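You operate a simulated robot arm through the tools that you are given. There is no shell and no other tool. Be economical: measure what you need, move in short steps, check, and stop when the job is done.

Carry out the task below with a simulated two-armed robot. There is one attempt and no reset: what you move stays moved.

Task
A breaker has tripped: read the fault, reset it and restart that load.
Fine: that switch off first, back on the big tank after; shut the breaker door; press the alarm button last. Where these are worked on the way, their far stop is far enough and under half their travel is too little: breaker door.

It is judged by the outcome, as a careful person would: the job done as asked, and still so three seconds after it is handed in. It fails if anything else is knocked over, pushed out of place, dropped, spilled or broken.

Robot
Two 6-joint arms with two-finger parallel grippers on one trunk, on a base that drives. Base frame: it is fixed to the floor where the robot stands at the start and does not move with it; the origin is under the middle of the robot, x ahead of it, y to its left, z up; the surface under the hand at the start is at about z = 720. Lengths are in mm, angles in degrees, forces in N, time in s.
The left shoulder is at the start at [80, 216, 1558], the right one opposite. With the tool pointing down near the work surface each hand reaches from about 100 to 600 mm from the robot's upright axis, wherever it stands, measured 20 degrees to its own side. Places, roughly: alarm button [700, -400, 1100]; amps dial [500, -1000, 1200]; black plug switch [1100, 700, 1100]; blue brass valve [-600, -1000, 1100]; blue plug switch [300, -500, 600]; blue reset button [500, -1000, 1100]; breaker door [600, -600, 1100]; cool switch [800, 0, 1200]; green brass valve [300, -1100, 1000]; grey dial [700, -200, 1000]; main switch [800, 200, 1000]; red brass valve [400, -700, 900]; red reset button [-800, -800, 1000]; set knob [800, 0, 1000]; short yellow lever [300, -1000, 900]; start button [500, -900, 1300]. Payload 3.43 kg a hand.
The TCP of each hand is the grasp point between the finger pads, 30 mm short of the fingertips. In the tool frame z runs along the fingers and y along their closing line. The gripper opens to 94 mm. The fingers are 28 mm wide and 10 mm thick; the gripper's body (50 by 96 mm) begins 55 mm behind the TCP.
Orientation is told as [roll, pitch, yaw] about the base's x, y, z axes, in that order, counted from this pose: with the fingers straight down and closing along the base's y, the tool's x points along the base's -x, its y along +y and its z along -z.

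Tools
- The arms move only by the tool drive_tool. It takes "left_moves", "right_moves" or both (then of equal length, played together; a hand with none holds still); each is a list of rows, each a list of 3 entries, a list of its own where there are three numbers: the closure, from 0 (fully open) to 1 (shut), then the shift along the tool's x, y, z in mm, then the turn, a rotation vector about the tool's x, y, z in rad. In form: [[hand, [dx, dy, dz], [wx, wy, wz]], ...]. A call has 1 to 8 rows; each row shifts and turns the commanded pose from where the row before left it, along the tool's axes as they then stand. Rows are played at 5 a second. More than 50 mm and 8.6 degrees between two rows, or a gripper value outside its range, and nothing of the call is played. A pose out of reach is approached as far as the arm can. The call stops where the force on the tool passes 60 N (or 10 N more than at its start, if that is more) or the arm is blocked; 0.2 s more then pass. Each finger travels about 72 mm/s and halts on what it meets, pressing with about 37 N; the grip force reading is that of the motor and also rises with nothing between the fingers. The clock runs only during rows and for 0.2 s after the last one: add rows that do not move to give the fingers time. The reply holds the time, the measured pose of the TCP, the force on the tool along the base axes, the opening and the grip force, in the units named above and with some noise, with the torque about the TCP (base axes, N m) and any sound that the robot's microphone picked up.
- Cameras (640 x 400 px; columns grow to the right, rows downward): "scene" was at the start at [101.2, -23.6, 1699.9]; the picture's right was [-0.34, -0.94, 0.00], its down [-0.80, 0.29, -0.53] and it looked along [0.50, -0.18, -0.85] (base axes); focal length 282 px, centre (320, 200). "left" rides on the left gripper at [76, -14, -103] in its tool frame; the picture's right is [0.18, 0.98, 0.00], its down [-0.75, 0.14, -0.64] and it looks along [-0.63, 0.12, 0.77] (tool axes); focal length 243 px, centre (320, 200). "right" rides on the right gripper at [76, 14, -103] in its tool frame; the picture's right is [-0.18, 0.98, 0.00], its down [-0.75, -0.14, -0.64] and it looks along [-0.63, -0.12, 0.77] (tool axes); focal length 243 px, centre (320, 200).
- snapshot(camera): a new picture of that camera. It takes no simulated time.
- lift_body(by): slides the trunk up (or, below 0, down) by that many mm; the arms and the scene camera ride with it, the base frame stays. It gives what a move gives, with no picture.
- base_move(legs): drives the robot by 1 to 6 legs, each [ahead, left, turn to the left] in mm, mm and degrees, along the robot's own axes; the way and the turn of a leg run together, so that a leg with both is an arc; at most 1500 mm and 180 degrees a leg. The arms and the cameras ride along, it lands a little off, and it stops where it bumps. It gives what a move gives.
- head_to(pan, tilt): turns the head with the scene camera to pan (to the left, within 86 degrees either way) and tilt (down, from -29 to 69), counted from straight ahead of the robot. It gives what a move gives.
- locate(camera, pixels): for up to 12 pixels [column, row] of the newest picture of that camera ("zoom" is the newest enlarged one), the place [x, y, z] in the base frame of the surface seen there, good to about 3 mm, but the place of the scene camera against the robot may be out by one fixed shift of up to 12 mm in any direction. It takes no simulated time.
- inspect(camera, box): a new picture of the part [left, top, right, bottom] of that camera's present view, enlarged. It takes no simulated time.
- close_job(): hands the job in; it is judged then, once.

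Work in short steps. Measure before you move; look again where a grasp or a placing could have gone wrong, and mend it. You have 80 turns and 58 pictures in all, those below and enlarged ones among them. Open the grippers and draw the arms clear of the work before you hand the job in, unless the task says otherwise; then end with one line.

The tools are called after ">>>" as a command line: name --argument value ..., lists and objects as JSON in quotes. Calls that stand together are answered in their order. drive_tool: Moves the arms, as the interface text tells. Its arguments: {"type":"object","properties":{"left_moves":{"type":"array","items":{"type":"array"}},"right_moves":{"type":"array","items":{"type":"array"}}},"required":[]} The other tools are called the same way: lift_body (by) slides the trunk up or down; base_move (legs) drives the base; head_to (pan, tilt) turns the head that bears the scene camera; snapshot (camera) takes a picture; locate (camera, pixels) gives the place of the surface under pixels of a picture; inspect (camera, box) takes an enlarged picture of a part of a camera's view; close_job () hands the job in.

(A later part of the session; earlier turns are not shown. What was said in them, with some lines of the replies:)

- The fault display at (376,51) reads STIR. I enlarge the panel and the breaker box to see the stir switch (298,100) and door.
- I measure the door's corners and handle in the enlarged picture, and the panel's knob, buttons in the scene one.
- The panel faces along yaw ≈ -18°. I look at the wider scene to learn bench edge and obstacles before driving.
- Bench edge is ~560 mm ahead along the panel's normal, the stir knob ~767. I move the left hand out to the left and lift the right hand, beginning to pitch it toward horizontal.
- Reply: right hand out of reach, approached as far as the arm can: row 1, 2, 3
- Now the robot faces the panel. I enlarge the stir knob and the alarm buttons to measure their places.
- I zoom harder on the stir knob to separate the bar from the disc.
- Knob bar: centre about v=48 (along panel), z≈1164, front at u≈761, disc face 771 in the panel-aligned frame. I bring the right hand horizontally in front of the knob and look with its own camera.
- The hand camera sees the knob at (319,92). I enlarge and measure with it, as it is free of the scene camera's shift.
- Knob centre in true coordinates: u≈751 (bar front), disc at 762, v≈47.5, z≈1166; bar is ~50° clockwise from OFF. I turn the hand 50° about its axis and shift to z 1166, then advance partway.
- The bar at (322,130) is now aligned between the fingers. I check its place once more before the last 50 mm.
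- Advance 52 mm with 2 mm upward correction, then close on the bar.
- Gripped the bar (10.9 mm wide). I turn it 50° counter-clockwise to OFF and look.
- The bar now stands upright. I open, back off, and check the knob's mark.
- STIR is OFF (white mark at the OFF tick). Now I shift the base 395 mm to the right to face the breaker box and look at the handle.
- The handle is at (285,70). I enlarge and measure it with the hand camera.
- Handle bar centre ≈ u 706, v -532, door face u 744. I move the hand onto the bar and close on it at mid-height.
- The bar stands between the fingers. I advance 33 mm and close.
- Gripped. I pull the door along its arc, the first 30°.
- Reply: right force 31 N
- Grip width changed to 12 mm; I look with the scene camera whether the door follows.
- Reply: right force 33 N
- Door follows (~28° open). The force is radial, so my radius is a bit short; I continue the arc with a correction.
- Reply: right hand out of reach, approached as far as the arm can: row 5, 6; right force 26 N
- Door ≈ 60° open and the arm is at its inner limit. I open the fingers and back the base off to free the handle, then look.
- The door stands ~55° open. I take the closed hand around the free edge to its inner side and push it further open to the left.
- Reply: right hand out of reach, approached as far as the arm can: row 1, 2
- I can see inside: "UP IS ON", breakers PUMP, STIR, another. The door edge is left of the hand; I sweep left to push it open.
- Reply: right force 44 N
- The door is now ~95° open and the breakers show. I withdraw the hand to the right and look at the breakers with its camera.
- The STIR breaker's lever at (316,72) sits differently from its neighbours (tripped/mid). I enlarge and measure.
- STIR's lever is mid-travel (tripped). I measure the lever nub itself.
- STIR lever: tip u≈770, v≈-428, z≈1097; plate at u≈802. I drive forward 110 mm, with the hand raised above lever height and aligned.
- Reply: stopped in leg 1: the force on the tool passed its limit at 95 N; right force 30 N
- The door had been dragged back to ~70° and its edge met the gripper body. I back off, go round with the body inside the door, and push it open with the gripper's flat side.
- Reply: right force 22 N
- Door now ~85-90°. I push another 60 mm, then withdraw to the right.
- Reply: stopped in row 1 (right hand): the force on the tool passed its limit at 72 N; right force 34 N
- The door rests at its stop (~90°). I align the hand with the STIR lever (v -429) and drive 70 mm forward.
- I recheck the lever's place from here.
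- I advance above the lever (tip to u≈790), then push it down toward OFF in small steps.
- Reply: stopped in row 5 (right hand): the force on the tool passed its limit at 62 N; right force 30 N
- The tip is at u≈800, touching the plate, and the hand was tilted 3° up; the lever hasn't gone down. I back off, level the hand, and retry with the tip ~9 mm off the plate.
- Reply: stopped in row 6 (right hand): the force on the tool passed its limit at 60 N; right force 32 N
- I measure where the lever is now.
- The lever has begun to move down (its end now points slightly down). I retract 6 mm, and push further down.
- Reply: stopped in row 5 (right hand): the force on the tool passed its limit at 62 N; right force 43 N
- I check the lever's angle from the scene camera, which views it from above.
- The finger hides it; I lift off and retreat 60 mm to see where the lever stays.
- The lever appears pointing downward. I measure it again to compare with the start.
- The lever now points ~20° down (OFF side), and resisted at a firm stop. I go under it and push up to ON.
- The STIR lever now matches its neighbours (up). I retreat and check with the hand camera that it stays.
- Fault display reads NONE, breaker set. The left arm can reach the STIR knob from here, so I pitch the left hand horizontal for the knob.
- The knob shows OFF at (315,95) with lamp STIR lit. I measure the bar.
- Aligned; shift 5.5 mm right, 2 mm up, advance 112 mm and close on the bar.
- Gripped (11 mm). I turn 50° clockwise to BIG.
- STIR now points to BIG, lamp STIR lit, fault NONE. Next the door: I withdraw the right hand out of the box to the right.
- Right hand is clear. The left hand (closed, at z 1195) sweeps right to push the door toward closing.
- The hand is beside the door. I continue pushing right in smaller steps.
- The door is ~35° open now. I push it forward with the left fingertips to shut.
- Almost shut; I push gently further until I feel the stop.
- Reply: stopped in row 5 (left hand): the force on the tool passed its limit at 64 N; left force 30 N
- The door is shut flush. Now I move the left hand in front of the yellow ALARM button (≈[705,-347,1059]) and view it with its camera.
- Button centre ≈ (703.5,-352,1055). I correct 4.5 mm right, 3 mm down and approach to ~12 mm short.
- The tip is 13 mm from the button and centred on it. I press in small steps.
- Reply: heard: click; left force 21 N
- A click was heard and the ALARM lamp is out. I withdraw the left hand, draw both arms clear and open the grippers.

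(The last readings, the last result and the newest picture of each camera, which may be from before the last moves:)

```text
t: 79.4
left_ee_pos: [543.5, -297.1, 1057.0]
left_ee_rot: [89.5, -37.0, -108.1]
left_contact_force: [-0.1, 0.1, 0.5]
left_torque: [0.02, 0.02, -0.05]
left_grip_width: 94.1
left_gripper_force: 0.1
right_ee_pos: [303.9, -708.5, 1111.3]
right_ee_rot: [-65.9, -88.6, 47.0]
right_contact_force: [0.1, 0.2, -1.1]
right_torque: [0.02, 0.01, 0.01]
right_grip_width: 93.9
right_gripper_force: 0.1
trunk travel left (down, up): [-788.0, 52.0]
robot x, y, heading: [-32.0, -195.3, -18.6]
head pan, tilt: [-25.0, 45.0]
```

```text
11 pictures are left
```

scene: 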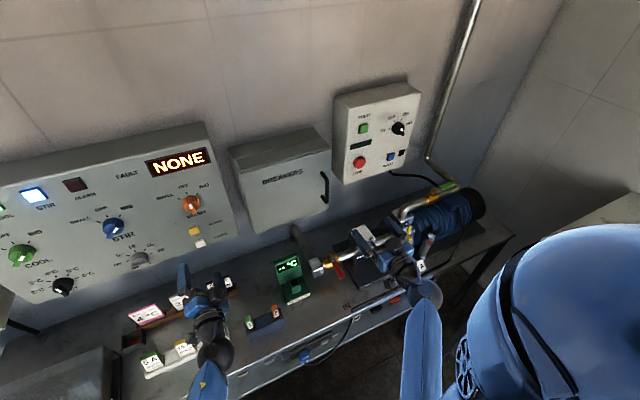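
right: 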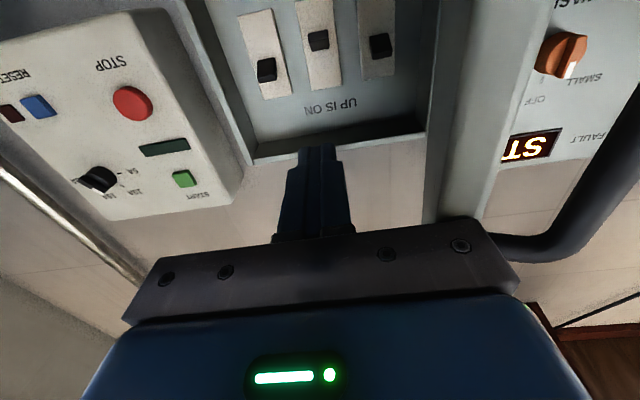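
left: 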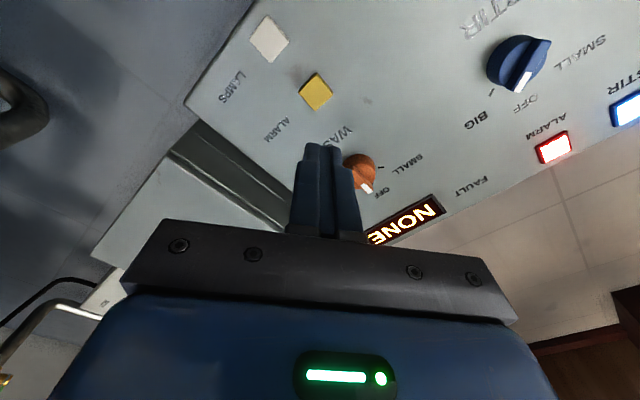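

Fault NONE, STIR on BIG, door shut, alarm lamp out, arms clear and grippers open. I hand the job in.

>>> close_job

```text
The job is handed in.
```

The tripped breaker was STIR. I turned its switch off, reset the breaker, set the switch back to BIG, shut the breaker door and pressed the alarm button last. The fault display now reads NONE, the STIR lamp is lit and the alarm lamp is out. The gripper bumped the open door's edge once (95 N), with no damage visible.
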